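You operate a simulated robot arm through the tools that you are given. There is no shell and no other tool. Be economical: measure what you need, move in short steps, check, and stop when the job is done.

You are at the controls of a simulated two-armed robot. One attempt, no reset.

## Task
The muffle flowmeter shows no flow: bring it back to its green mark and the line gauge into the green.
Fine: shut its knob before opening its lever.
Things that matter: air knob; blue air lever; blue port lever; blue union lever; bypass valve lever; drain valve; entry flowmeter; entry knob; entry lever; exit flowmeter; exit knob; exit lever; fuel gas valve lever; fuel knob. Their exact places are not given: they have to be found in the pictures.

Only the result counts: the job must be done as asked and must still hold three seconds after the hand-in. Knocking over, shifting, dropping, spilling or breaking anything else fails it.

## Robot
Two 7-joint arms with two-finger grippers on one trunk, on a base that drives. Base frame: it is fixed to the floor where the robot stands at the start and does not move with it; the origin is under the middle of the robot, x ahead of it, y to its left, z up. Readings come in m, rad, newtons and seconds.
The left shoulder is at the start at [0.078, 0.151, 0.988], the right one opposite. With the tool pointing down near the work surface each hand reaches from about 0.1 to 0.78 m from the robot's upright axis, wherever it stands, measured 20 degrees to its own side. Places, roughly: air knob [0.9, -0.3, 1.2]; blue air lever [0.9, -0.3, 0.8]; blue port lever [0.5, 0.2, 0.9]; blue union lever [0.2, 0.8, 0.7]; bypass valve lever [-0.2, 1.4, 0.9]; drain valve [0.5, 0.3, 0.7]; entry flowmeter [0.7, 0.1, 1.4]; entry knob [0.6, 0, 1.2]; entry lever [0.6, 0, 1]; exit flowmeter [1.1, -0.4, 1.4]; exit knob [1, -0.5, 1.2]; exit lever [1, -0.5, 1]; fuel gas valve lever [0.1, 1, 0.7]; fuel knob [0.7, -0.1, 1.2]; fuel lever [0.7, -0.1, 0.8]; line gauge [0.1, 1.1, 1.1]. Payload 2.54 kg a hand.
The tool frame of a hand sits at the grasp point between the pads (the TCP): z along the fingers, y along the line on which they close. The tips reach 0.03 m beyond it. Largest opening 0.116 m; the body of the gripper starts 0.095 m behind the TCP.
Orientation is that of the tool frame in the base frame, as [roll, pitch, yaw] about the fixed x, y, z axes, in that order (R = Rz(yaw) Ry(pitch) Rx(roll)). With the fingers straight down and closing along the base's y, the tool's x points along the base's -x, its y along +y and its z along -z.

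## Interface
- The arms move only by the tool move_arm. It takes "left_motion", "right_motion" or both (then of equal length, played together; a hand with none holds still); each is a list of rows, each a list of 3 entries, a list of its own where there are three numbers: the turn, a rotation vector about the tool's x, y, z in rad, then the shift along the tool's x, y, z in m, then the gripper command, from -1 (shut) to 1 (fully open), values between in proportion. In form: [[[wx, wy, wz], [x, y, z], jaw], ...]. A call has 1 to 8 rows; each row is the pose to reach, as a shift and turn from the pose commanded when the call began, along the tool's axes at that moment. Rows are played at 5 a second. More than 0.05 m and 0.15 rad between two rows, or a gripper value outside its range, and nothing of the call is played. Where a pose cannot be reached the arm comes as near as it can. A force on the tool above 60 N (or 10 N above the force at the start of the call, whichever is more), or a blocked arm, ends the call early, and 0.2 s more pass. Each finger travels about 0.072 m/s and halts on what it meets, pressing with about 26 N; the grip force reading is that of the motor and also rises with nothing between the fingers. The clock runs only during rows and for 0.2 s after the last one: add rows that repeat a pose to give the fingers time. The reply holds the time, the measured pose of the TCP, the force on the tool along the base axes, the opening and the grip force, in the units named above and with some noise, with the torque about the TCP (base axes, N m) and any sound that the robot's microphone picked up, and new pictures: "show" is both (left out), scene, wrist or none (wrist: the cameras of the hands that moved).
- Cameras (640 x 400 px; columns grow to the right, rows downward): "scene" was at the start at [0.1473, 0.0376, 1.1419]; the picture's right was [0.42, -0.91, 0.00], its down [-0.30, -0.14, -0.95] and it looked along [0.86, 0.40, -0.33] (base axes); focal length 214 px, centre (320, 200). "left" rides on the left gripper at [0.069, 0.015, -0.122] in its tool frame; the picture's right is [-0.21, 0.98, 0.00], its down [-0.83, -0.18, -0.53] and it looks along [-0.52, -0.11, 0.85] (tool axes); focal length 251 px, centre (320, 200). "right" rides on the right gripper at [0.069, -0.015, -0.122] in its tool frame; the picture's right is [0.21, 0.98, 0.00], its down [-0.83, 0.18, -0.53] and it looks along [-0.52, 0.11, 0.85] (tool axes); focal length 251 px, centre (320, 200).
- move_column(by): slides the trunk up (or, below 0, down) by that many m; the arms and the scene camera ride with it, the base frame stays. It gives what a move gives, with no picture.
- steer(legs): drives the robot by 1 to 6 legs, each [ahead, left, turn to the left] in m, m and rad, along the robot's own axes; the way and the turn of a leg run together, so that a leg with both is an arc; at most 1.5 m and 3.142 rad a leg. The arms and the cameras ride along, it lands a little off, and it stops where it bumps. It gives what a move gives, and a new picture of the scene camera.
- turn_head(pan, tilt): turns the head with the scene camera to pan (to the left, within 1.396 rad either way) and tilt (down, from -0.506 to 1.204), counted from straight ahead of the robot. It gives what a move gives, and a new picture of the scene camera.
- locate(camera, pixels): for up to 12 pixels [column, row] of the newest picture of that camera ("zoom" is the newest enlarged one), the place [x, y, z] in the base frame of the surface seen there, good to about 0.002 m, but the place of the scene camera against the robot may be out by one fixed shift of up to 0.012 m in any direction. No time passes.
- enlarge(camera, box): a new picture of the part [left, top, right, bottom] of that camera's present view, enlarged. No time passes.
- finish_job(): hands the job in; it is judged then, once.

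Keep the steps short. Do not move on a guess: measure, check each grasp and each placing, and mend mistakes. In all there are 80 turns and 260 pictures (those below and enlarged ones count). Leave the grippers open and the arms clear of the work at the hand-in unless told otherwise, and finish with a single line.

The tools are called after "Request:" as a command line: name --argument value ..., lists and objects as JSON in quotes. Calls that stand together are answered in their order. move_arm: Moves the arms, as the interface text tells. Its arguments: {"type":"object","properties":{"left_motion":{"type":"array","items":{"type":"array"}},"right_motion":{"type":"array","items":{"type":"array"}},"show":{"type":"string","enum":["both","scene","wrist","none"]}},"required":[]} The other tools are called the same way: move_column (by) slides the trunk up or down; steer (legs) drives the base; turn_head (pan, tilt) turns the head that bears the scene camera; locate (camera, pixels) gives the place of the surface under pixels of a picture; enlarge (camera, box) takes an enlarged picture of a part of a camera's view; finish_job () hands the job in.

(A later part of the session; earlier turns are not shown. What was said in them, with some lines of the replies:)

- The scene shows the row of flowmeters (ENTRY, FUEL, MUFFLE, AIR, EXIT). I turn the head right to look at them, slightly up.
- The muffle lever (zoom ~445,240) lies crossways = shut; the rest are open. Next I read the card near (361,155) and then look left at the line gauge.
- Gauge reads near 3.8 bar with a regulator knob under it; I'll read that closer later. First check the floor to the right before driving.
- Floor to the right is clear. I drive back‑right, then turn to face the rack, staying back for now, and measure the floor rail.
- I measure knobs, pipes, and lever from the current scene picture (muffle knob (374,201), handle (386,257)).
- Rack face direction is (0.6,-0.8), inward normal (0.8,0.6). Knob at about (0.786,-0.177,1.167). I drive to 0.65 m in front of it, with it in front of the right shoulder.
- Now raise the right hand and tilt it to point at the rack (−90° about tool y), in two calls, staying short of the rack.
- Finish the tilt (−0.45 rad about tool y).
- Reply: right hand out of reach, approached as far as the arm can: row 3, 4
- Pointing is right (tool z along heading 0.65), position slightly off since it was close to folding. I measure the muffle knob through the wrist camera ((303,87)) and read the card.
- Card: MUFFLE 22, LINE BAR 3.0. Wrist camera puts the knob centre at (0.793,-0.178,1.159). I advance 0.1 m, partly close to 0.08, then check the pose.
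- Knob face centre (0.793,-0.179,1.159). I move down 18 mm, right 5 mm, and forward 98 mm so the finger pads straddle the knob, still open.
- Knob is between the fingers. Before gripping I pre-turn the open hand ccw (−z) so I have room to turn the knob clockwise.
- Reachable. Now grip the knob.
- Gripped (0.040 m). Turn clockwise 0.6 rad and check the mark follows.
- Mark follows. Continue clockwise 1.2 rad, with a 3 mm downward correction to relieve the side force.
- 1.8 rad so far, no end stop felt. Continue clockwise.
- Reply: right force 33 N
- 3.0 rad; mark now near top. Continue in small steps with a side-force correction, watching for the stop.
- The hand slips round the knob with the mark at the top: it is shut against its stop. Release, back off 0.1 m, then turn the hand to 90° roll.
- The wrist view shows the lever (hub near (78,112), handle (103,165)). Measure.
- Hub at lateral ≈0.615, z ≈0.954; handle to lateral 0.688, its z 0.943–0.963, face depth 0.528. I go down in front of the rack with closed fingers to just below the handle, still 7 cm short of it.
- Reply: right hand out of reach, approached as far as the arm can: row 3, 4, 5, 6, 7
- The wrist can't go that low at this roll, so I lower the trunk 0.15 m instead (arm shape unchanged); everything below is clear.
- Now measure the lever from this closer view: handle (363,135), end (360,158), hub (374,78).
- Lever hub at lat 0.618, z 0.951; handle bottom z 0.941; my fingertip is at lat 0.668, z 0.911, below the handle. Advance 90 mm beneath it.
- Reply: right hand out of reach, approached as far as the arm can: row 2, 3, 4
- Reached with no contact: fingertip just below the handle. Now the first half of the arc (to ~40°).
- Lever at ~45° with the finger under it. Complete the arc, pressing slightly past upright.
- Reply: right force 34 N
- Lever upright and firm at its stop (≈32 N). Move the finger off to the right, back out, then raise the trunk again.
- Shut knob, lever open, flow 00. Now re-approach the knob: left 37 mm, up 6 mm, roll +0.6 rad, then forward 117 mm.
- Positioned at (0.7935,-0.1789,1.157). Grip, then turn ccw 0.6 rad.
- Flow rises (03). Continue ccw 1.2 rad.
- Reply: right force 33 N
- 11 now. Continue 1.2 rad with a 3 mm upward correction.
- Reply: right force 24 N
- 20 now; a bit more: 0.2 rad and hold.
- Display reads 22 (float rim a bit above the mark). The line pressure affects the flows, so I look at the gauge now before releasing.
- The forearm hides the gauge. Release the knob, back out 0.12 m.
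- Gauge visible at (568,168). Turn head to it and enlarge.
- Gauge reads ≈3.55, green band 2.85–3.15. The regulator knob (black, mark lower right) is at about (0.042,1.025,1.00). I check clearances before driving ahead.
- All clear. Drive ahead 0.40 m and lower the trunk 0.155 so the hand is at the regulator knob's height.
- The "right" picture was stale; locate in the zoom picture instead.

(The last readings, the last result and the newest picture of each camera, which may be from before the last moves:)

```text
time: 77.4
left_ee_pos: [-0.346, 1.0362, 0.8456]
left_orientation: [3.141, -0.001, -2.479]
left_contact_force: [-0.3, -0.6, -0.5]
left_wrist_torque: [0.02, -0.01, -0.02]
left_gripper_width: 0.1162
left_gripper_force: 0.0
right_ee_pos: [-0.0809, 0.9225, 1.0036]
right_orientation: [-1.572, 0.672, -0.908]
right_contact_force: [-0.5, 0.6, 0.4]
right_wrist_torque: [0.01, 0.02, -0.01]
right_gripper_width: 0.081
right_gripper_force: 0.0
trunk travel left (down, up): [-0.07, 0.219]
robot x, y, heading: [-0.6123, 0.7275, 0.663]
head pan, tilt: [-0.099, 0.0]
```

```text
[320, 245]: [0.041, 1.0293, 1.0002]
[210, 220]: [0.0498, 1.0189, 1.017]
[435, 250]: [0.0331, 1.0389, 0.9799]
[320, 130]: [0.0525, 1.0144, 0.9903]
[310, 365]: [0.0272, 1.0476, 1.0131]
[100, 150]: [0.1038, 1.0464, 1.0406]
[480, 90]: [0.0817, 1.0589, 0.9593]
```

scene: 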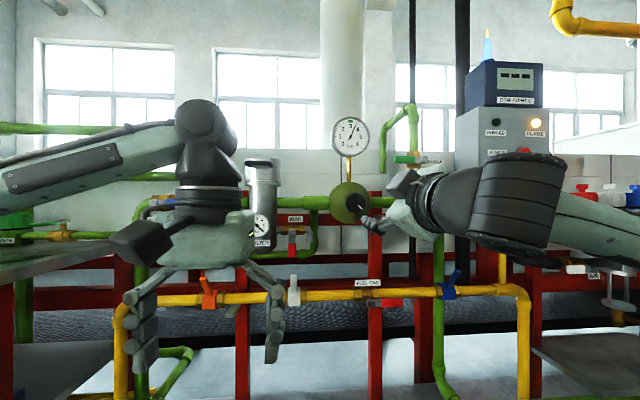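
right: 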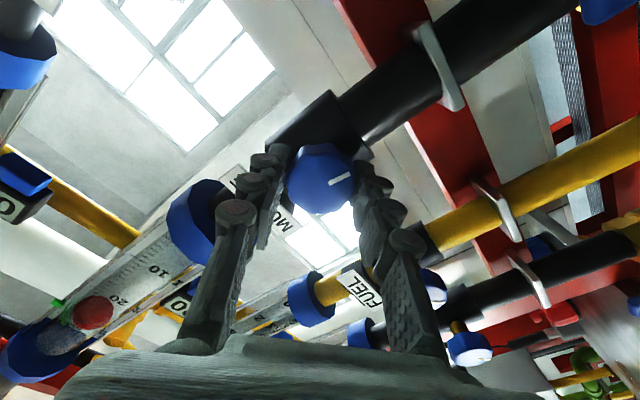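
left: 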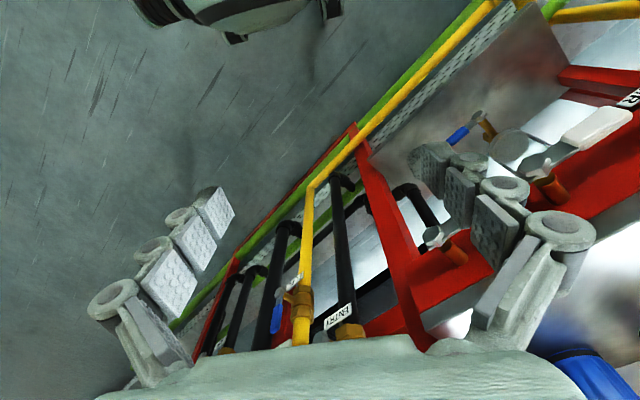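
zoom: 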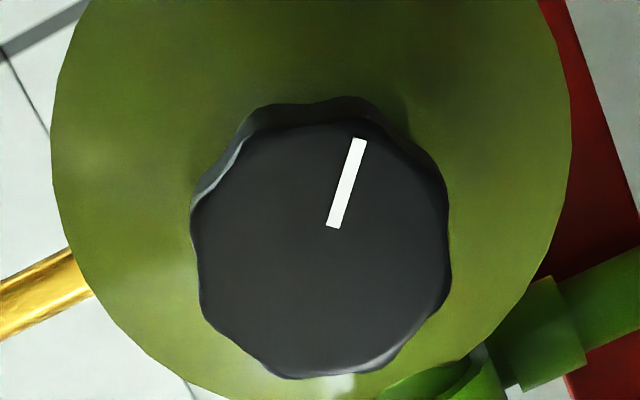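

Regulator knob centre (0.041,1.029,1.000). Approach: forward 162 mm with small side corrections, rolling +0.9 rad for freedom both ways, jaws open.

Request:
move_arm --right_motion '[[[0, 0, 0.15], [-0.0048, 0.0084, 0.01], 0.4], [[0, 0, 0.3], [-0.0048, 0.0084, 0.03], 0.4], [[0, 0, 0.45], [-0.0048, 0.0084, 0.05], 0.4], [[0, 0, 0.6], [-0.0048, 0.0084, 0.08], 0.4], [[0, 0, 0.75], [-0.0048, 0.0084, 0.11], 0.4], [[0, 0, 0.9], [-0.0048, 0.0084, 0.14], 0.4], [[0, 0, 0.9], [-0.0048, 0.0084, 0.162], 0.4], [[0, 0, 0.9], [-0.0048, 0.0084, 0.162], 0.4]]'

```text
time: 79.2
left_ee_pos: [-0.347, 1.0362, 0.8451]
left_orientation: [3.141, 0.001, -2.478]
left_contact_force: [1.1, -0.1, 0.6]
left_wrist_torque: [-0.01, -0.02, -0.02]
left_gripper_width: 0.1159
left_gripper_force: 0.1
right_ee_pos: [0.0413, 1.0272, 1.001]
right_orientation: [1.967, 1.567, 2.629]
right_contact_force: [0.3, 0.3, 0.0]
right_wrist_torque: [-0.01, 0.01, 0.02]
right_gripper_width: 0.0813
right_gripper_force: 0.0
trunk travel left (down, up): [-0.07, 0.219]
robot x, y, heading: [-0.6111, 0.7239, 0.664]
head pan, tilt: [-0.099, 0.0]
```

scene: 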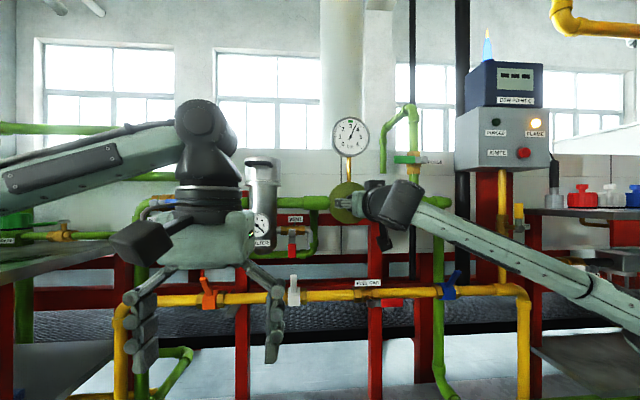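
right: 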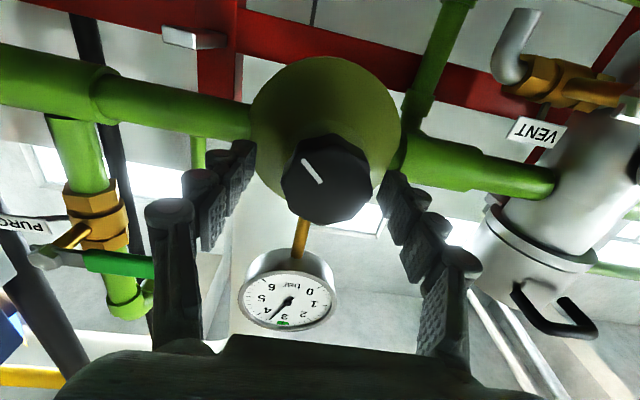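

The knob is between the fingers and the gauge is visible in the wrist view. Grip, turn ccw 0.3 rad.

Request:
move_arm --right_motion '[[[0, 0, 0], [0, 0, 0], -0.3], [[0, 0, 0], [0, 0, 0], -1], [[0, 0, 0], [0, 0, 0], -1], [[0, 0, 0], [0, 0, 0], -1], [[0, 0, -0.15], [0, 0, 0], -1], [[0, 0, -0.3], [0, 0, 0], -1], [[0, 0, -0.3], [0, 0, 0], -1], [[0, 0, -0.3], [0, 0, 0], -1]]'

Request:
enlarge --camera "scene" --box '[325, 110, 375, 160]'

```text
time: 81.0
left_ee_pos: [-0.3474, 1.0368, 0.8458]
left_orientation: [-3.14, 0.003, -2.476]
left_contact_force: [1.1, 0.1, -0.5]
left_wrist_torque: [-0.04, 0.0, 0.02]
left_gripper_width: 0.1161
left_gripper_force: 0.0
right_ee_pos: [0.0382, 1.0311, 0.9999]
right_orientation: [-1.573, 1.267, -0.905]
right_contact_force: [-23.6, 2.9, -9.2]
right_wrist_torque: [0.09, -0.06, -0.74]
right_gripper_width: 0.0524
right_gripper_force: 45.5
trunk travel left (down, up): [-0.07, 0.219]
robot x, y, heading: [-0.6083, 0.723, 0.666]
head pan, tilt: [-0.099, 0.0]
```

scene: 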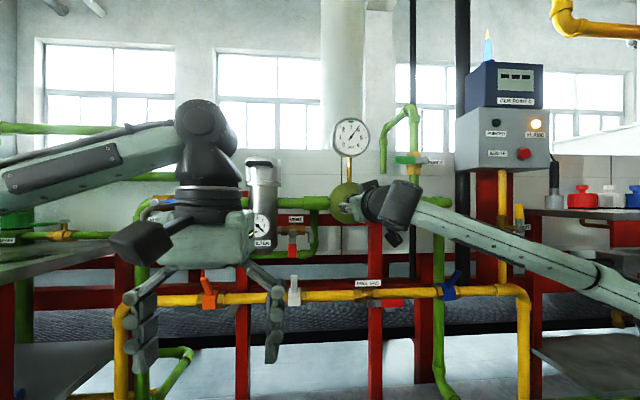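
right: 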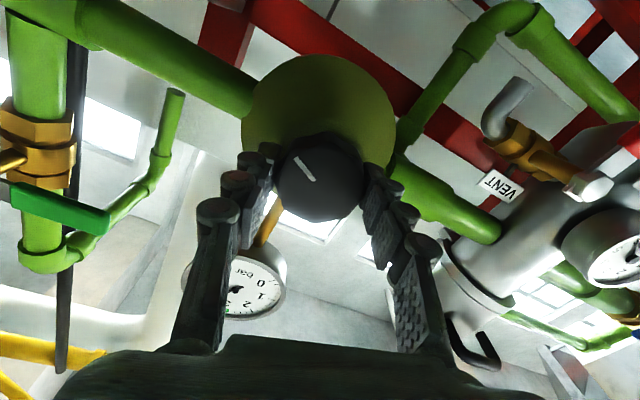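

```text
8.00 times, centred on (350, 135) of scene
```

zoom: 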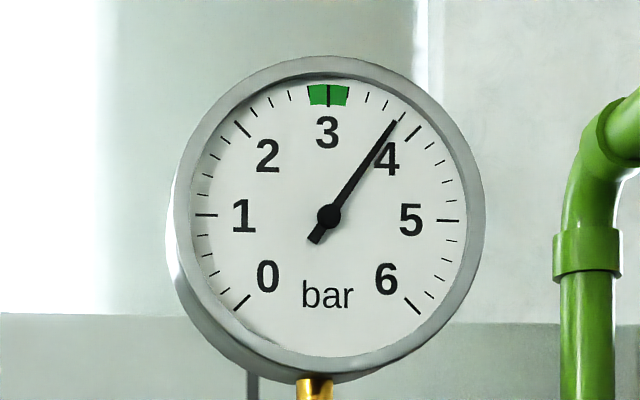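

ccw raised it (3.8), so turn clockwise: 0.75 rad first.

Request:
move_arm --right_motion '[[[0, 0, 0.15], [-0.0006, 0.002, -0.001], -1], [[0, 0, 0.3], [-0.0006, 0.002, -0.001], -1], [[0, 0, 0.45], [-0.0006, 0.002, -0.001], -1], [[0, 0, 0.6], [-0.0006, 0.002, -0.001], -1], [[0, 0, 0.75], [-0.0006, 0.002, -0.001], -1], [[0, 0, 0.75], [-0.0006, 0.002, -0.001], -1], [[0, 0, 0.75], [-0.0006, 0.002, -0.001], -1]]' --show "scene"

Request:
enlarge --camera "scene" --box '[325, 110, 375, 160]'

```text
time: 82.6
left_ee_pos: [-0.3466, 1.0371, 0.8456]
left_orientation: [-3.139, 0.0, -2.477]
left_contact_force: [0.1, 0.0, -0.1]
left_wrist_torque: [0.0, 0.0, 0.0]
left_gripper_width: 0.1158
left_gripper_force: 0.1
right_ee_pos: [0.0385, 1.0307, 1.0]
right_orientation: [1.575, 1.117, 2.238]
right_contact_force: [-19.9, -4.2, -14.5]
right_wrist_torque: [-0.23, 0.33, -0.16]
right_gripper_width: 0.0524
right_gripper_force: 44.9
trunk travel left (down, up): [-0.07, 0.219]
robot x, y, heading: [-0.6085, 0.7247, 0.666]
head pan, tilt: [-0.099, 0.0]
```

scene: 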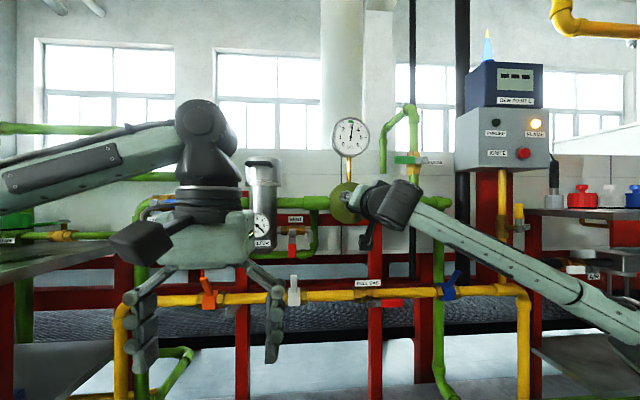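

```text
8.00 times, centred on (350, 135) of scene
```

zoom: 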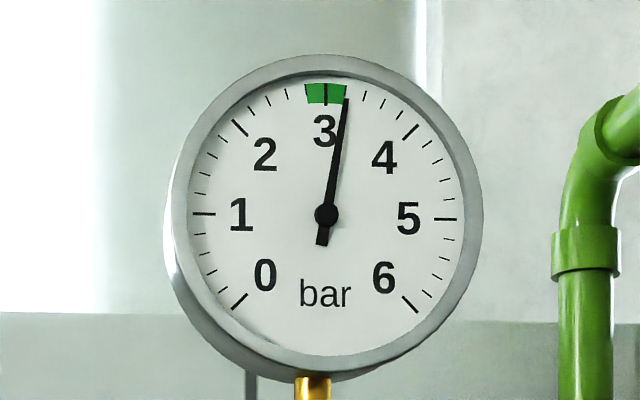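

3.2 now; turn 0.27 rad more.

Request:
move_arm --right_motion '[[[0, 0, 0.14], [0, 0, 0], -1], [[0, 0, 0.27], [0, 0, 0], -1], [[0, 0, 0.27], [0, 0, 0], -1], [[0, 0, 0.27], [0, 0, 0], -1], [[0, 0, 0.27], [0, 0, 0], -1]]' --show "scene"

Request:
enlarge --camera "scene" --box '[325, 110, 375, 160]'

```text
time: 83.8
left_ee_pos: [-0.3471, 1.0366, 0.8459]
left_orientation: [-3.141, 0.001, -2.478]
left_contact_force: [-0.2, 0.2, -0.8]
left_wrist_torque: [0.01, 0.01, -0.01]
left_gripper_width: 0.1162
left_gripper_force: 0.0
right_ee_pos: [0.0383, 1.0308, 1.0009]
right_orientation: [1.575, 0.848, 2.237]
right_contact_force: [-19.3, -8.7, -16.7]
right_wrist_torque: [-0.27, 0.35, -0.13]
right_gripper_width: 0.0519
right_gripper_force: 45.0
trunk travel left (down, up): [-0.07, 0.219]
robot x, y, heading: [-0.6022, 0.7226, 0.664]
head pan, tilt: [-0.099, 0.0]
```

scene: 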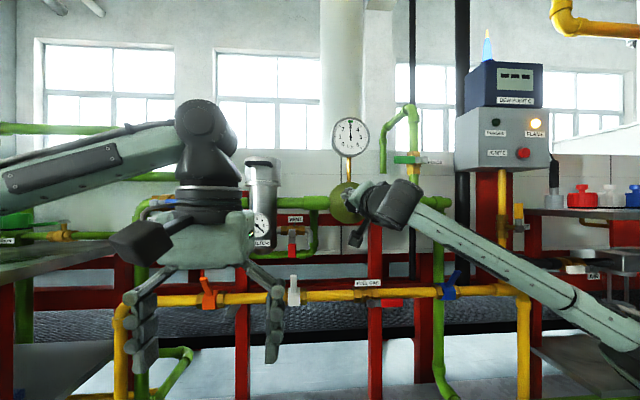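

```text
8.00 times, centred on (350, 135) of scene
```

zoom: 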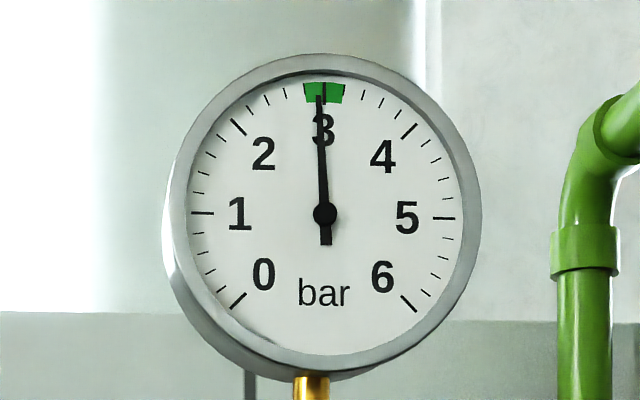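

Reads ≈2.98. Nudge 0.05 rad back up (more muffle flow will drop it slightly), release and back out.

Request:
move_arm --right_motion '[[[0, 0, -0.05], [0, 0, 0], -1], [[0, 0, -0.05], [0, 0, 0], -1], [[0, 0, -0.05], [0, 0, 0], 0], [[0, 0, -0.05], [0, 0, 0], 0.4], [[0, 0, -0.05], [0, 0, 0], 0.4], [[0, 0, -0.05], [0, 0, -0.04], 0.4], [[0, 0, -0.05], [0, 0, -0.08], 0.4], [[0, 0, -0.05], [0, 0, -0.12], 0.4]]'

Request:
enlarge --camera "scene" --box '[325, 110, 375, 160]'

```text
time: 85.6
left_ee_pos: [-0.3467, 1.0363, 0.8451]
left_orientation: [3.141, 0.0, -2.479]
left_contact_force: [0.2, -0.1, 0.6]
left_wrist_torque: [-0.03, 0.03, -0.01]
left_gripper_width: 0.116
left_gripper_force: 0.1
right_ee_pos: [-0.0559, 0.9566, 1.0022]
right_orientation: [1.572, 0.898, 2.234]
right_contact_force: [-0.1, 0.4, -0.6]
right_wrist_torque: [0.0, -0.05, -0.04]
right_gripper_width: 0.0812
right_gripper_force: 0.0
trunk travel left (down, up): [-0.07, 0.219]
robot x, y, heading: [-0.6062, 0.7262, 0.664]
head pan, tilt: [-0.099, 0.0]
```

scene: 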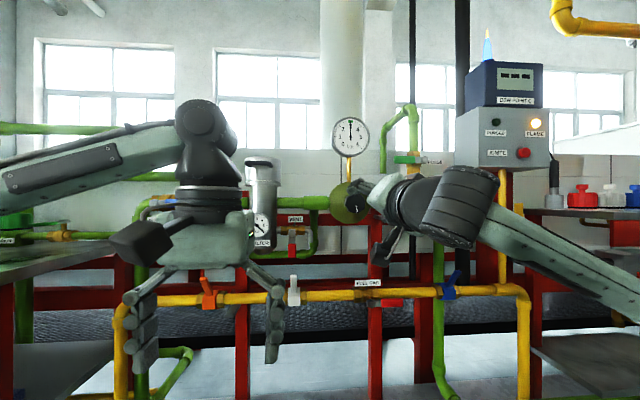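
right: 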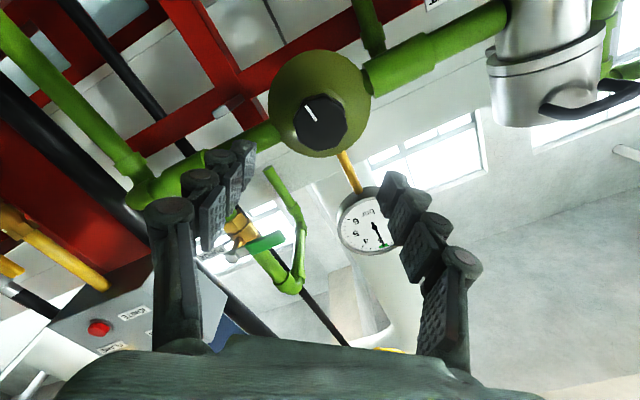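

```text
8.00 times, centred on (350, 135) of scene
```

zoom: 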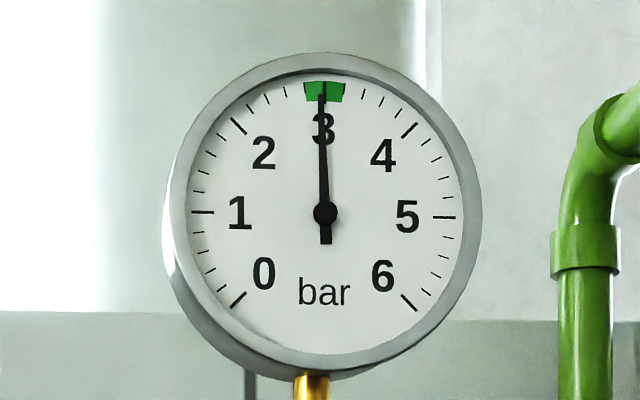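

Gauge sits at 3.0. Now drive back to the flowmeters: back, right, partly forward; trunk up again.

Request:
steer --legs '[[-0.38, 0, 0], [0, -1.39, -0.012]]'

Request:
move_column --by 0.155

Request:
turn_head --pan -0.1 --tilt -0.05

Request:
enlarge --camera "scene" --box '[290, 50, 450, 250]'

```text
time: 101.3
left_ee_pos: [0.2052, -0.3239, 0.8451]
left_orientation: [-3.141, 0.001, -2.502]
left_contact_force: [0.2, -0.1, -0.6]
left_wrist_torque: [-0.01, -0.01, -0.02]
left_gripper_width: 0.116
left_gripper_force: 0.1
right_ee_pos: [0.4956, -0.4103, 1.0013]
right_orientation: [1.573, 0.898, 2.209]
right_contact_force: [-1.2, 0.4, -0.4]
right_wrist_torque: [0.02, 0.0, -0.01]
right_gripper_width: 0.0811
right_gripper_force: 0.1
trunk travel left (down, up): [-0.07, 0.219]
robot x, y, heading: [-0.0667, -0.6298, 0.638]
head pan, tilt: [-0.099, 0.0]
```

scene: 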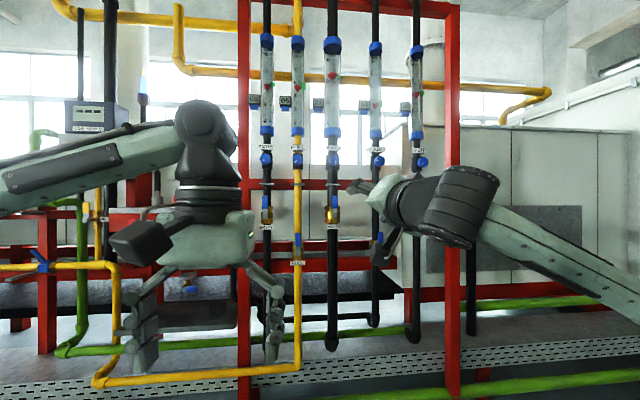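

```text
time: 103.1
left_ee_pos: [0.2051, -0.3248, 0.9993]
left_orientation: [-3.141, 0.0, -2.503]
left_contact_force: [0.1, 0.3, -0.3]
left_wrist_torque: [-0.01, 0.0, 0.01]
left_gripper_width: 0.116
left_gripper_force: 0.1
right_ee_pos: [0.496, -0.411, 1.1569]
right_orientation: [1.572, 0.898, 2.209]
right_contact_force: [0.2, 0.3, 0.5]
right_wrist_torque: [0.01, 0.04, -0.01]
right_gripper_width: 0.0812
right_gripper_force: 0.0
trunk travel left (down, up): [-0.225, 0.064]
robot x, y, heading: [-0.0633, -0.6285, 0.642]
head pan, tilt: [-0.099, 0.0]
```

```text
time: 103.8
left_ee_pos: [0.2048, -0.3263, 1.0001]
left_orientation: [3.141, 0.0, -2.505]
left_contact_force: [-0.3, 0.2, 0.9]
left_wrist_torque: [0.02, 0.04, 0.02]
left_gripper_width: 0.1159
left_gripper_force: 0.0
right_ee_pos: [0.4945, -0.4119, 1.157]
right_orientation: [1.571, 0.901, 2.209]
right_contact_force: [0.1, 0.5, 0.3]
right_wrist_torque: [0.01, 0.0, 0.02]
right_gripper_width: 0.0811
right_gripper_force: 0.0
trunk travel left (down, up): [-0.225, 0.064]
robot x, y, heading: [-0.0654, -0.632, 0.64]
head pan, tilt: [-0.099, -0.051]
```

scene: 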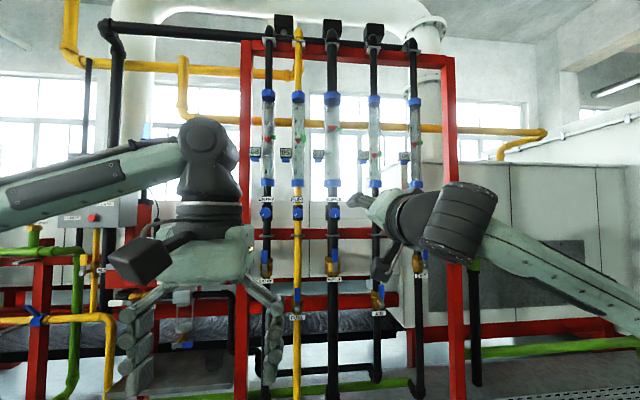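

```text
2.00 times, centred on (370, 150) of scene
```

zoom: 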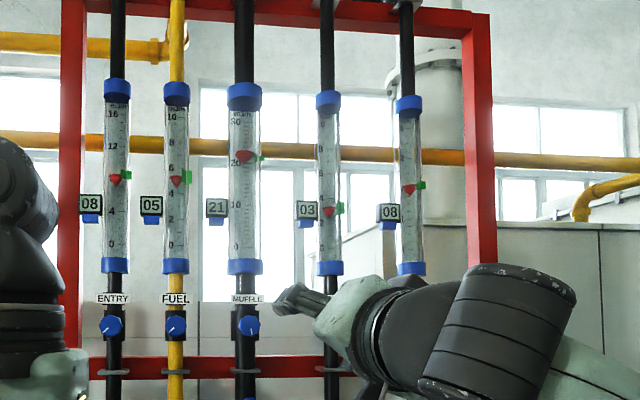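

Entry and exit settled onto their marks; muffle 21. Enlarge more.

Request:
enlarge --camera "scene" --box '[305, 90, 361, 170]'

Request:
enlarge --camera "scene" --box '[315, 115, 350, 140]'

Request:
enlarge --camera "scene" --box '[250, 115, 320, 165]'

```text
5.00 times, centred on (333, 130) of scene
```

zoom: 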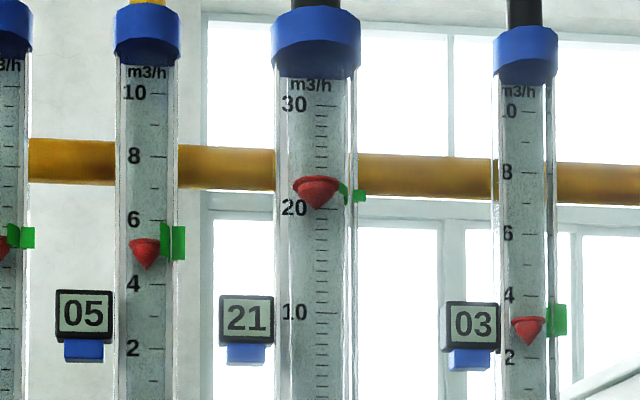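

```text
16.00 times, centred on (332, 128) of scene
```

zoom: 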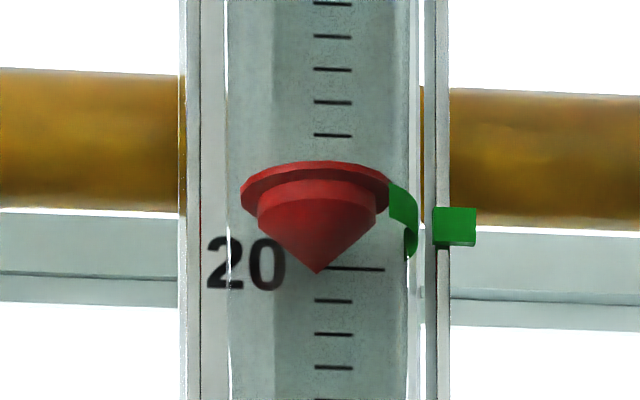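

```text
8.00 times, centred on (285, 140) of scene
```

zoom: 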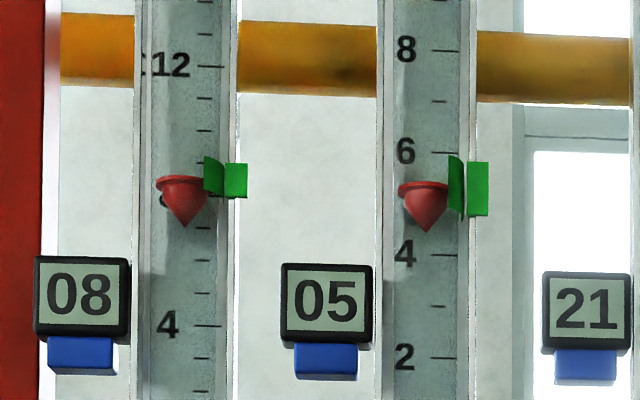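

To remove perspective I compare real heights: locate rim, flag, and ticks for fuel/entry (reference) and then muffle.

Request:
locate --camera "zoom" --pixels '[[402, 186], [425, 195], [478, 166], [478, 212], [445, 154], [445, 255], [162, 180], [182, 190], [236, 166], [236, 196], [205, 66], [205, 325]]'

Request:
enlarge --camera "scene" --box '[315, 115, 350, 140]'

Request:
locate --camera "zoom" --pixels '[[246, 190], [382, 182], [315, 165], [315, 190], [455, 212], [455, 243], [397, 205], [412, 240], [350, 268], [335, 135], [335, 367], [245, 262]]'

```text
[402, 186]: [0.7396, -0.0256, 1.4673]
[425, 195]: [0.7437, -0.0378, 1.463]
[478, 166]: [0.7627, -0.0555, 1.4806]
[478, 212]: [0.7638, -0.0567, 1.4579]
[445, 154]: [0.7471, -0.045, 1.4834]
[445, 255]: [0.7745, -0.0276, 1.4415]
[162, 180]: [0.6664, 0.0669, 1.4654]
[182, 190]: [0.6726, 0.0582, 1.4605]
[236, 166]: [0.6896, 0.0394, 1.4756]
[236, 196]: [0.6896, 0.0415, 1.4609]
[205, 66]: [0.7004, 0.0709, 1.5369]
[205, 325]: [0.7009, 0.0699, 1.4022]
```

```text
16.00 times, centred on (332, 128) of scene
```

zoom: 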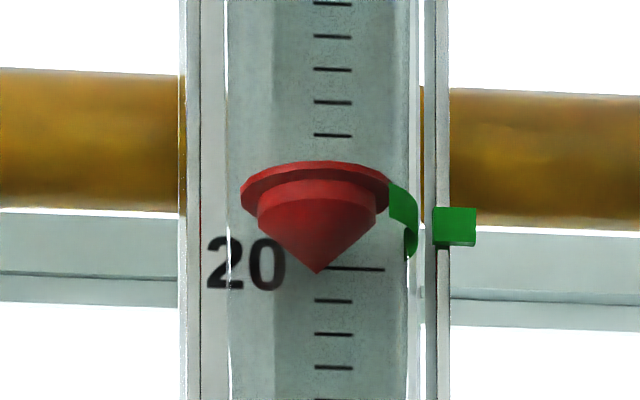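

```text
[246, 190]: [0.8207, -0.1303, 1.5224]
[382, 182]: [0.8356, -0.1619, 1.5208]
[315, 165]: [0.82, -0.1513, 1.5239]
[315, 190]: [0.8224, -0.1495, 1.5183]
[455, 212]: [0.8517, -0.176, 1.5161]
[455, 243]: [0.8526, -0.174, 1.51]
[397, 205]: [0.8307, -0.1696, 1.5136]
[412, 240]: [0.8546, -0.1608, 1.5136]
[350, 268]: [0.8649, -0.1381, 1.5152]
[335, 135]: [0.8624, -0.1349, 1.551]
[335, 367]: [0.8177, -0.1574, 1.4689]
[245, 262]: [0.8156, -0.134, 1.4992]
```

Real heights: rim 1.5216 = 20.7; green flag centre 1.513 = 19.9 on the scale (fuel/entry rims lie at their flags, so the method holds). So muffle must come down ≈0.8 unit to the green mark. Drive forward to the knob again.

Request:
steer --legs '[[0.28, 0.013, 0.01]]'

Request:
enlarge --camera "right" --box '[0, 0, 640, 400]'

```text
time: 105.7
left_ee_pos: [0.4207, -0.1411, 1.0008]
left_orientation: [-3.141, 0.0, -2.49]
left_contact_force: [-0.9, 0.3, 0.0]
left_wrist_torque: [-0.02, 0.01, -0.03]
left_gripper_width: 0.1158
left_gripper_force: 0.1
right_ee_pos: [0.7101, -0.2228, 1.1568]
right_orientation: [1.573, 0.9, 2.224]
right_contact_force: [-0.1, 0.7, -0.2]
right_wrist_torque: [-0.01, -0.02, -0.03]
right_gripper_width: 0.0813
right_gripper_force: 0.0
trunk travel left (down, up): [-0.225, 0.064]
robot x, y, heading: [0.1551, -0.4532, 0.652]
head pan, tilt: [-0.099, -0.051]
```

scene: 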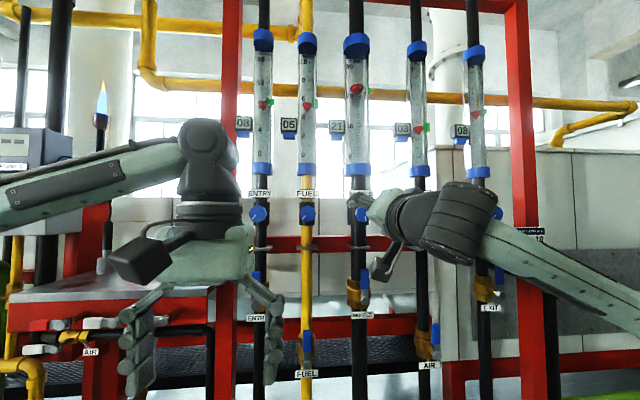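

```text
1.00 times, centred on (320, 200) of right (not enlarged: the box is as wide or as high as the picture)
```

zoom: 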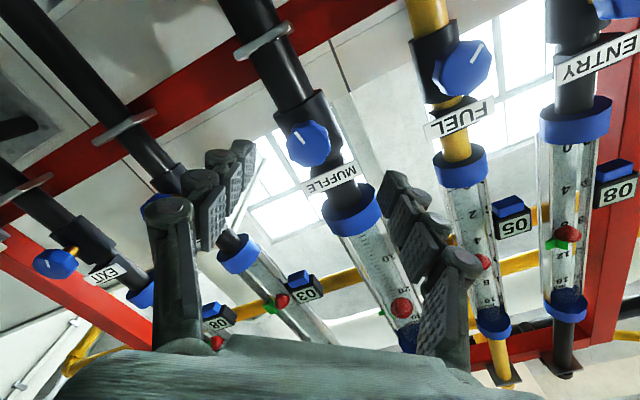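

Request:
locate --camera "zoom" --pixels '[[308, 145], [296, 140], [322, 150]]'

```text
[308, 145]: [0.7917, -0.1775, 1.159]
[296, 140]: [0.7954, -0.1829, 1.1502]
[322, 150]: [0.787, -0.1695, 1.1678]
```

Knob confirmed. Approach: right 15 mm, forward 92 mm, roll −0.2 so the pads meet the same flats as before.

Request:
move_arm --right_motion '[[[0, 0, -0.1], [-0.0112, -0.011, 0], 0.4], [[0, 0, -0.2], [-0.0112, -0.011, 0.03], 0.4], [[0, 0, -0.2], [-0.0112, -0.011, 0.06], 0.4], [[0, 0, -0.2], [-0.0112, -0.011, 0.092], 0.4], [[0, 0, -0.2], [-0.0112, -0.011, 0.092], 0.4]]' --show "wrist"

```text
time: 106.9
left_ee_pos: [0.4203, -0.1412, 0.9999]
left_orientation: [-3.141, -0.001, -2.487]
left_contact_force: [-0.5, -0.5, 0.2]
left_wrist_torque: [-0.01, 0.02, -0.01]
left_gripper_width: 0.116
left_gripper_force: 0.0
right_ee_pos: [0.7937, -0.181, 1.1596]
right_orientation: [1.573, 1.1, 2.226]
right_contact_force: [-0.1, 0.0, 0.5]
right_wrist_torque: [0.02, -0.03, 0.02]
right_gripper_width: 0.0808
right_gripper_force: 0.0
trunk travel left (down, up): [-0.225, 0.064]
robot x, y, heading: [0.1552, -0.4503, 0.654]
head pan, tilt: [-0.099, -0.051]
```

right: 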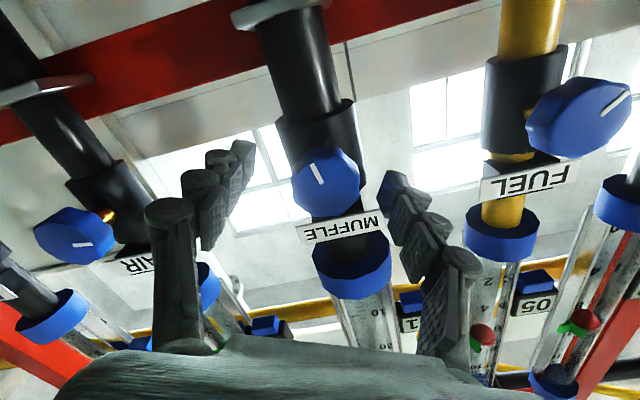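

Aligned. Grip and turn clockwise 0.10 rad.

Request:
move_arm --right_motion '[[[0, 0, 0], [0, 0, 0], -0.3], [[0, 0, 0], [0, 0, 0], -1], [[0, 0, 0], [0, 0, 0], -1], [[0, 0, 0], [0, 0, 0], -1], [[0, 0, 0.05], [0, 0, 0], -1], [[0, 0, 0.1], [0, 0, 0], -1], [[0, 0, 0.1], [0, 0, 0], -1], [[0, 0, 0.1], [0, 0, 0], -1]]' --show "scene"

Request:
enlarge --camera "scene" --box '[325, 70, 390, 140]'

```text
time: 108.7
left_ee_pos: [0.4178, -0.1403, 0.9992]
left_orientation: [-3.141, 0.002, -2.488]
left_contact_force: [-0.1, -1.1, 0.2]
left_wrist_torque: [-0.05, 0.02, 0.04]
left_gripper_width: 0.116
left_gripper_force: 0.1
right_ee_pos: [0.7912, -0.1792, 1.1598]
right_orientation: [1.567, 1.0, 2.223]
right_contact_force: [-4.3, 9.8, 10.5]
right_wrist_torque: [0.15, -0.22, 0.04]
right_gripper_width: 0.0392
right_gripper_force: 44.5
trunk travel left (down, up): [-0.225, 0.064]
robot x, y, heading: [0.1582, -0.4491, 0.651]
head pan, tilt: [-0.099, -0.051]
```

scene: 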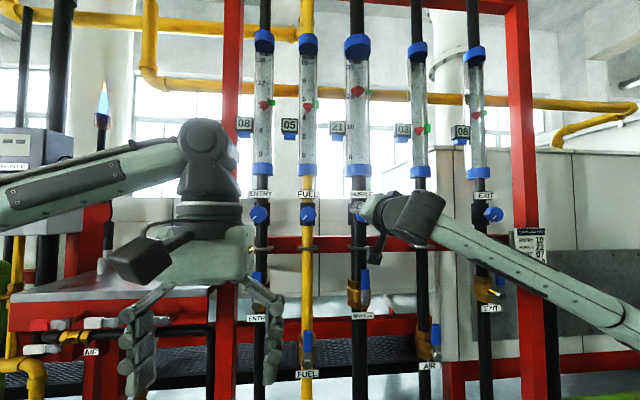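

```text
5.71 times, centred on (358, 105) of scene
```

zoom: 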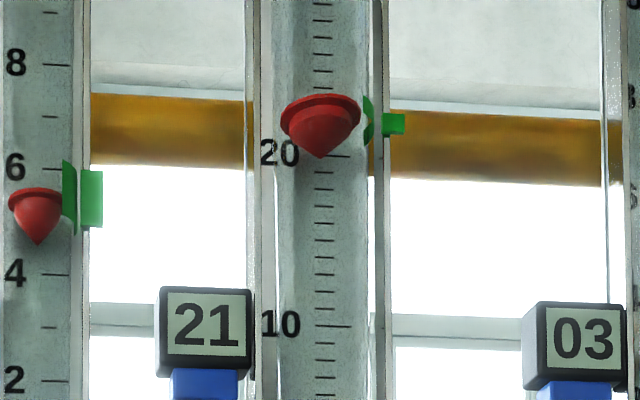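

Request:
locate --camera "zoom" --pixels '[[284, 110], [356, 108], [320, 98], [393, 116], [393, 133], [368, 119], [340, 157], [335, 326], [14, 197], [88, 172], [92, 225]]'

```text
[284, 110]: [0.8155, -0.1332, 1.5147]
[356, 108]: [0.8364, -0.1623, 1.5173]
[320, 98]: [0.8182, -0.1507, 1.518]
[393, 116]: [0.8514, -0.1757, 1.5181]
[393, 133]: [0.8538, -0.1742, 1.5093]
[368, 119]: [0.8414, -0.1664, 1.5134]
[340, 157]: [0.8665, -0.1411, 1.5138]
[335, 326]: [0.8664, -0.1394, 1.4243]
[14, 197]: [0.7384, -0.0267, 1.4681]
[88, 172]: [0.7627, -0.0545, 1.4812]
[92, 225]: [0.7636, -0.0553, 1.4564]
```

Rim now ≈1.5165 vs mark 1.5137 (≈0.3–0.5 unit high, display 21). Another 0.06 rad clockwise.

Request:
move_arm --right_motion '[[[0, 0, 0.06], [0, 0, 0], -1], [[0, 0, 0.06], [0, 0, 0], -1], [[0, 0, 0.06], [0, 0, 0], -1], [[0, 0, 0.06], [0, 0, 0], -1]]' --show "scene"

Request:
enlarge --camera "scene" --box '[325, 70, 390, 140]'

Request:
locate --camera "zoom" --pixels '[[285, 113], [355, 112], [320, 101], [310, 102], [330, 102], [393, 116], [393, 133], [368, 119], [340, 157]]'

```text
time: 109.7
left_ee_pos: [0.4192, -0.1406, 1.0001]
left_orientation: [-3.139, 0.003, -2.489]
left_contact_force: [-0.4, 0.1, -0.2]
left_wrist_torque: [0.02, -0.01, -0.01]
left_gripper_width: 0.1159
left_gripper_force: 0.1
right_ee_pos: [0.7913, -0.1784, 1.1608]
right_orientation: [1.569, 0.941, 2.22]
right_contact_force: [-0.1, 11.0, 14.0]
right_wrist_torque: [0.03, -0.08, -0.02]
right_gripper_width: 0.0392
right_gripper_force: 45.1
trunk travel left (down, up): [-0.225, 0.064]
robot x, y, heading: [0.1504, -0.4524, 0.654]
head pan, tilt: [-0.099, -0.051]
```

scene: 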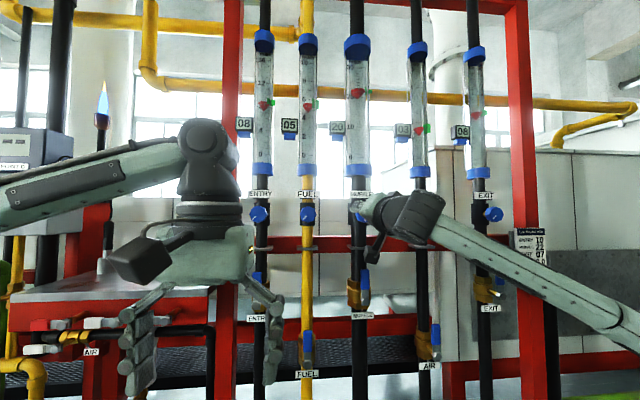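

```text
5.71 times, centred on (358, 105) of scene
```

zoom: 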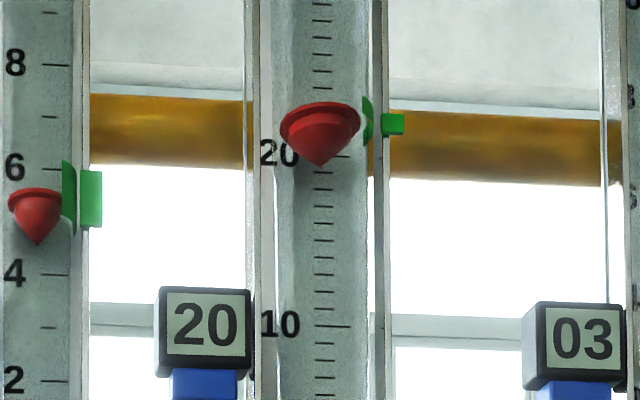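

```text
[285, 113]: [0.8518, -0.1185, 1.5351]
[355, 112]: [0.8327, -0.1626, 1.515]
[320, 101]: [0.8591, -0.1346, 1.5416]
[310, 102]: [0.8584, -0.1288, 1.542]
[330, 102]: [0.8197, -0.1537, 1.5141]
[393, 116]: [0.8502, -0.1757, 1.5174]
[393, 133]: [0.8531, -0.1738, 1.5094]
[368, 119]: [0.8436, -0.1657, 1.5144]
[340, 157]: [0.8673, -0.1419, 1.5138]
```

Display 20, rim ≈1.514 at the flag (1.513). Release gently and back out.

Request:
move_arm --right_motion '[[[0, 0, 0], [0, 0, 0], -0.2], [[0, 0, 0], [0, 0, 0], 0.2], [[0, 0, 0], [0, 0, 0], 0.4], [[0, 0, 0], [0, 0, 0], 0.4], [[0, 0, 0], [0, 0, -0.04], 0.4], [[0, 0, 0], [0, 0, -0.08], 0.4], [[0, 0, 0], [0, 0, -0.12], 1], [[0, 0, 0], [0, 0, -0.12], 1]]' --show "scene"

Request:
enlarge --camera "scene" --box '[325, 70, 390, 140]'

Request:
locate --camera "zoom" --pixels '[[286, 118], [355, 114], [320, 107], [310, 108], [330, 107], [393, 116], [393, 133], [368, 119], [340, 157]]'

```text
time: 111.5
left_ee_pos: [0.4201, -0.1409, 1.0]
left_orientation: [3.141, 0.0, -2.49]
left_contact_force: [-0.8, -0.1, 0.8]
left_wrist_torque: [0.02, -0.04, 0.02]
left_gripper_width: 0.1159
left_gripper_force: 0.1
right_ee_pos: [0.6983, -0.2521, 1.1589]
right_orientation: [1.572, 0.938, 2.223]
right_contact_force: [-0.3, -0.4, -0.6]
right_wrist_torque: [0.02, -0.03, 0.01]
right_gripper_width: 0.1161
right_gripper_force: 0.0
trunk travel left (down, up): [-0.225, 0.064]
robot x, y, heading: [0.1515, -0.4486, 0.654]
head pan, tilt: [-0.099, -0.051]
```

scene: 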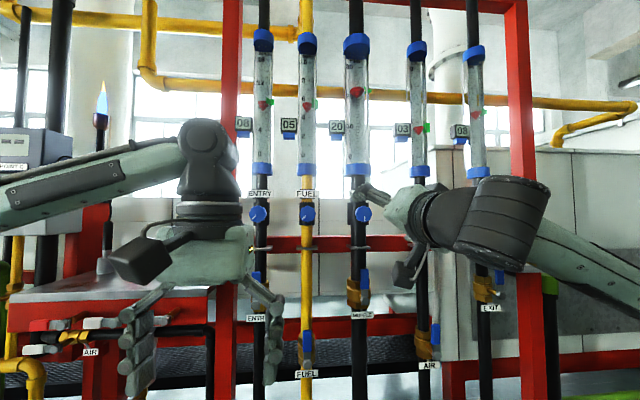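

```text
5.71 times, centred on (358, 105) of scene
```

zoom: 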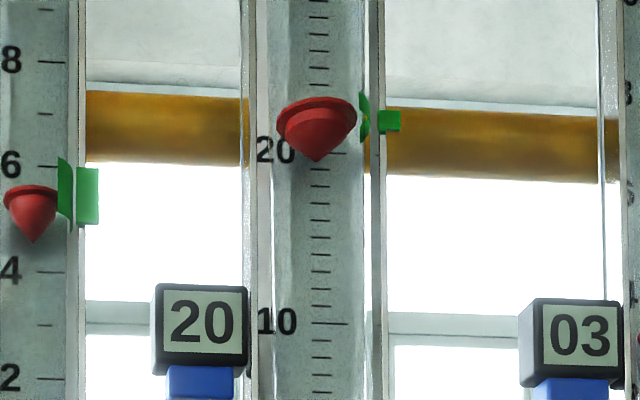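

```text
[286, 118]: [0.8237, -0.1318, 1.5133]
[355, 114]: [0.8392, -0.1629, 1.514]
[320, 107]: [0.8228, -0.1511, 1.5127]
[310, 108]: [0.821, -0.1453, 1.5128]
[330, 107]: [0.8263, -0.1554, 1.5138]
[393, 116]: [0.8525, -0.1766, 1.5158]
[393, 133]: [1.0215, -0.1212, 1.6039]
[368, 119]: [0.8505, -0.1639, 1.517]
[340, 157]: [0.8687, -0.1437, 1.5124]
```

Muffle holds at 20 on its mark. Back away and check the gauge once more.

Request:
steer --legs '[[-0.35, 0, 0], [0, 0.9, 0]]'

Request:
turn_head --pan 0.25 --tilt 0.0

```text
time: 122.5
left_ee_pos: [-0.4148, 0.373, 1.0001]
left_orientation: [3.141, 0.0, -2.488]
left_contact_force: [0.8, 0.1, 0.0]
left_wrist_torque: [0.02, -0.02, 0.0]
left_gripper_width: 0.116
left_gripper_force: 0.1
right_ee_pos: [-0.1351, 0.2615, 1.1586]
right_orientation: [1.572, 0.939, 2.225]
right_contact_force: [0.2, 0.0, 0.0]
right_wrist_torque: [0.01, -0.04, -0.02]
right_gripper_width: 0.1159
right_gripper_force: 0.1
trunk travel left (down, up): [-0.225, 0.064]
robot x, y, heading: [-0.6761, 0.063, 0.651]
head pan, tilt: [-0.099, -0.051]
```

scene: 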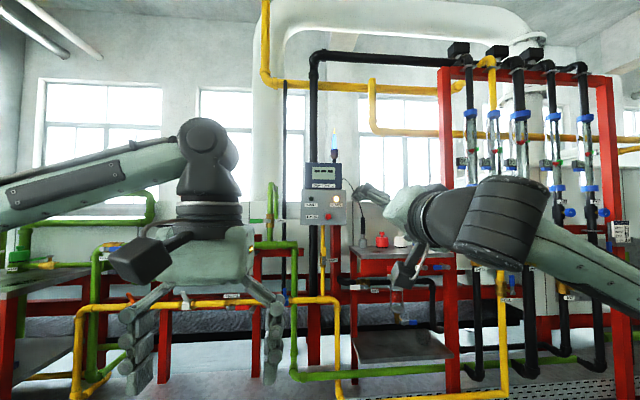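

```text
time: 123.4
left_ee_pos: [-0.4149, 0.3719, 1.0006]
left_orientation: [3.141, -0.001, -2.487]
left_contact_force: [0.1, 1.3, 0.7]
left_wrist_torque: [0.02, -0.02, 0.02]
left_gripper_width: 0.116
left_gripper_force: 0.0
right_ee_pos: [-0.1347, 0.261, 1.1592]
right_orientation: [1.573, 0.94, 2.226]
right_contact_force: [0.3, -0.8, -0.8]
right_wrist_torque: [0.01, -0.02, -0.01]
right_gripper_width: 0.116
right_gripper_force: 0.1
trunk travel left (down, up): [-0.225, 0.064]
robot x, y, heading: [-0.6772, 0.0637, 0.65]
head pan, tilt: [0.25, 0.0]
```

scene: 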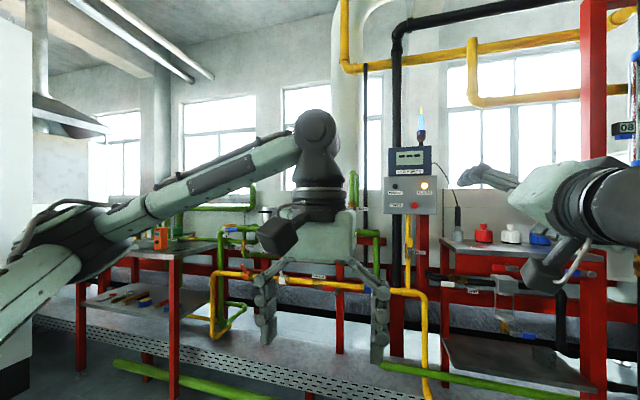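

The left hand hides the gauge; strafe 0.4 m further left.

Request:
steer --legs '[[0, 0.4, 0]]'

Request:
turn_head --pan -0.1 --tilt 0.0

Request:
enlarge --camera "scene" --box '[280, 130, 360, 190]'

```text
time: 127.7
left_ee_pos: [-0.6552, 0.6868, 1.0008]
left_orientation: [3.141, 0.0, -2.49]
left_contact_force: [-0.4, -0.2, -0.3]
left_wrist_torque: [0.01, 0.04, 0.0]
left_gripper_width: 0.1161
left_gripper_force: 0.0
right_ee_pos: [-0.3763, 0.5762, 1.1589]
right_orientation: [1.572, 0.938, 2.225]
right_contact_force: [0.0, -0.4, 1.1]
right_wrist_torque: [-0.02, -0.03, 0.0]
right_gripper_width: 0.1161
right_gripper_force: 0.0
trunk travel left (down, up): [-0.225, 0.064]
robot x, y, heading: [-0.9185, 0.381, 0.656]
head pan, tilt: [0.25, 0.0]
```

scene: 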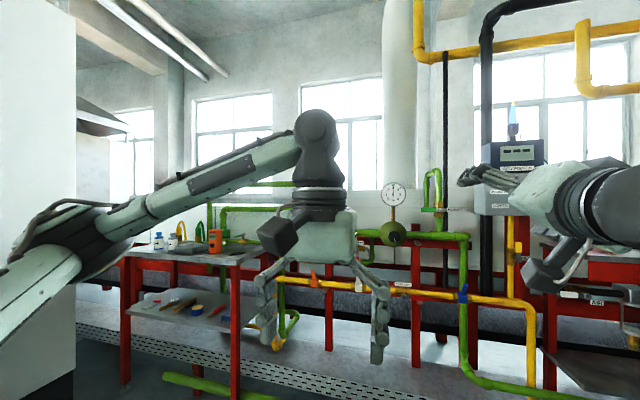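

```text
time: 128.6
left_ee_pos: [-0.6548, 0.6864, 1.0006]
left_orientation: [3.141, 0.0, -2.49]
left_contact_force: [0.7, 0.1, 0.3]
left_wrist_torque: [-0.02, -0.01, 0.01]
left_gripper_width: 0.1159
left_gripper_force: 0.1
right_ee_pos: [-0.3766, 0.5764, 1.1596]
right_orientation: [1.573, 0.939, 2.223]
right_contact_force: [1.2, 0.0, 0.1]
right_wrist_torque: [-0.04, -0.03, -0.01]
right_gripper_width: 0.116
right_gripper_force: 0.0
trunk travel left (down, up): [-0.225, 0.064]
robot x, y, heading: [-0.9196, 0.3784, 0.654]
head pan, tilt: [-0.099, 0.0]
```

scene: 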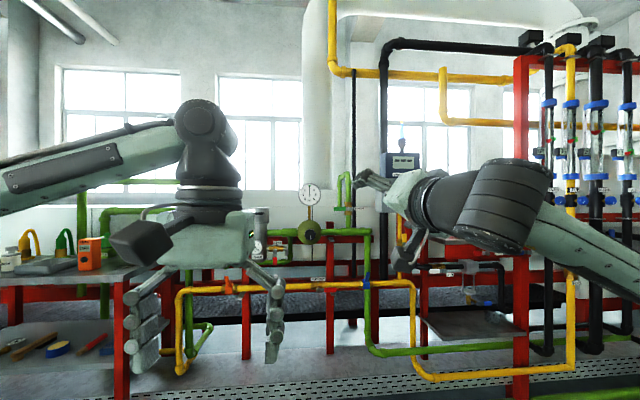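

```text
6.67 times, centred on (320, 160) of scene
```

zoom: 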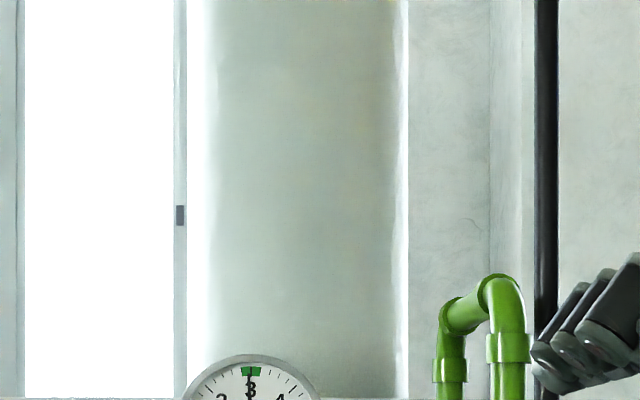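

Request:
enlarge --camera "scene" --box '[295, 178, 325, 210]'

Request:
enlarge --camera "scene" --box '[530, 90, 640, 220]'

```text
12.50 times, centred on (310, 194) of scene
```

zoom: 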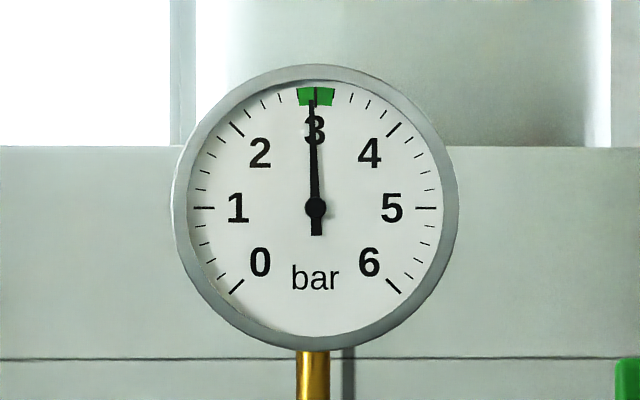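

```text
3.08 times, centred on (585, 155) of scene
```

zoom: 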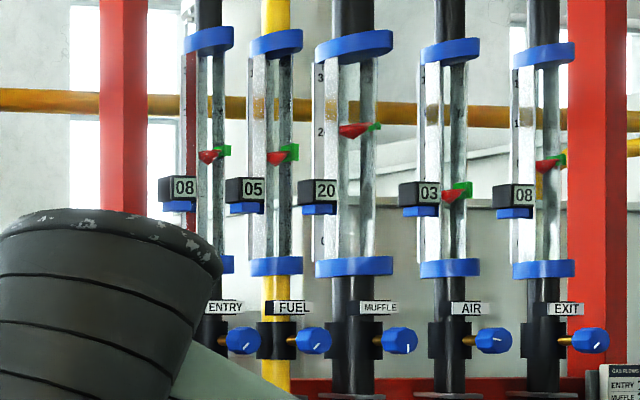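

The gauge is at 3.0 in the green, muffle is at 20 on its green mark, and the grippers are open with the arms clear. I hand in.

Request:
finish_job

```text
The job is handed in.
```

The muffle flowmeter is back on its green mark (display 20) and the line gauge is in the green at 3.0 bar, after I shut its knob, opened its lever, reopened the knob and turned the regulator down; the posted card lists muffle at 22, but I followed the green mark as asked.
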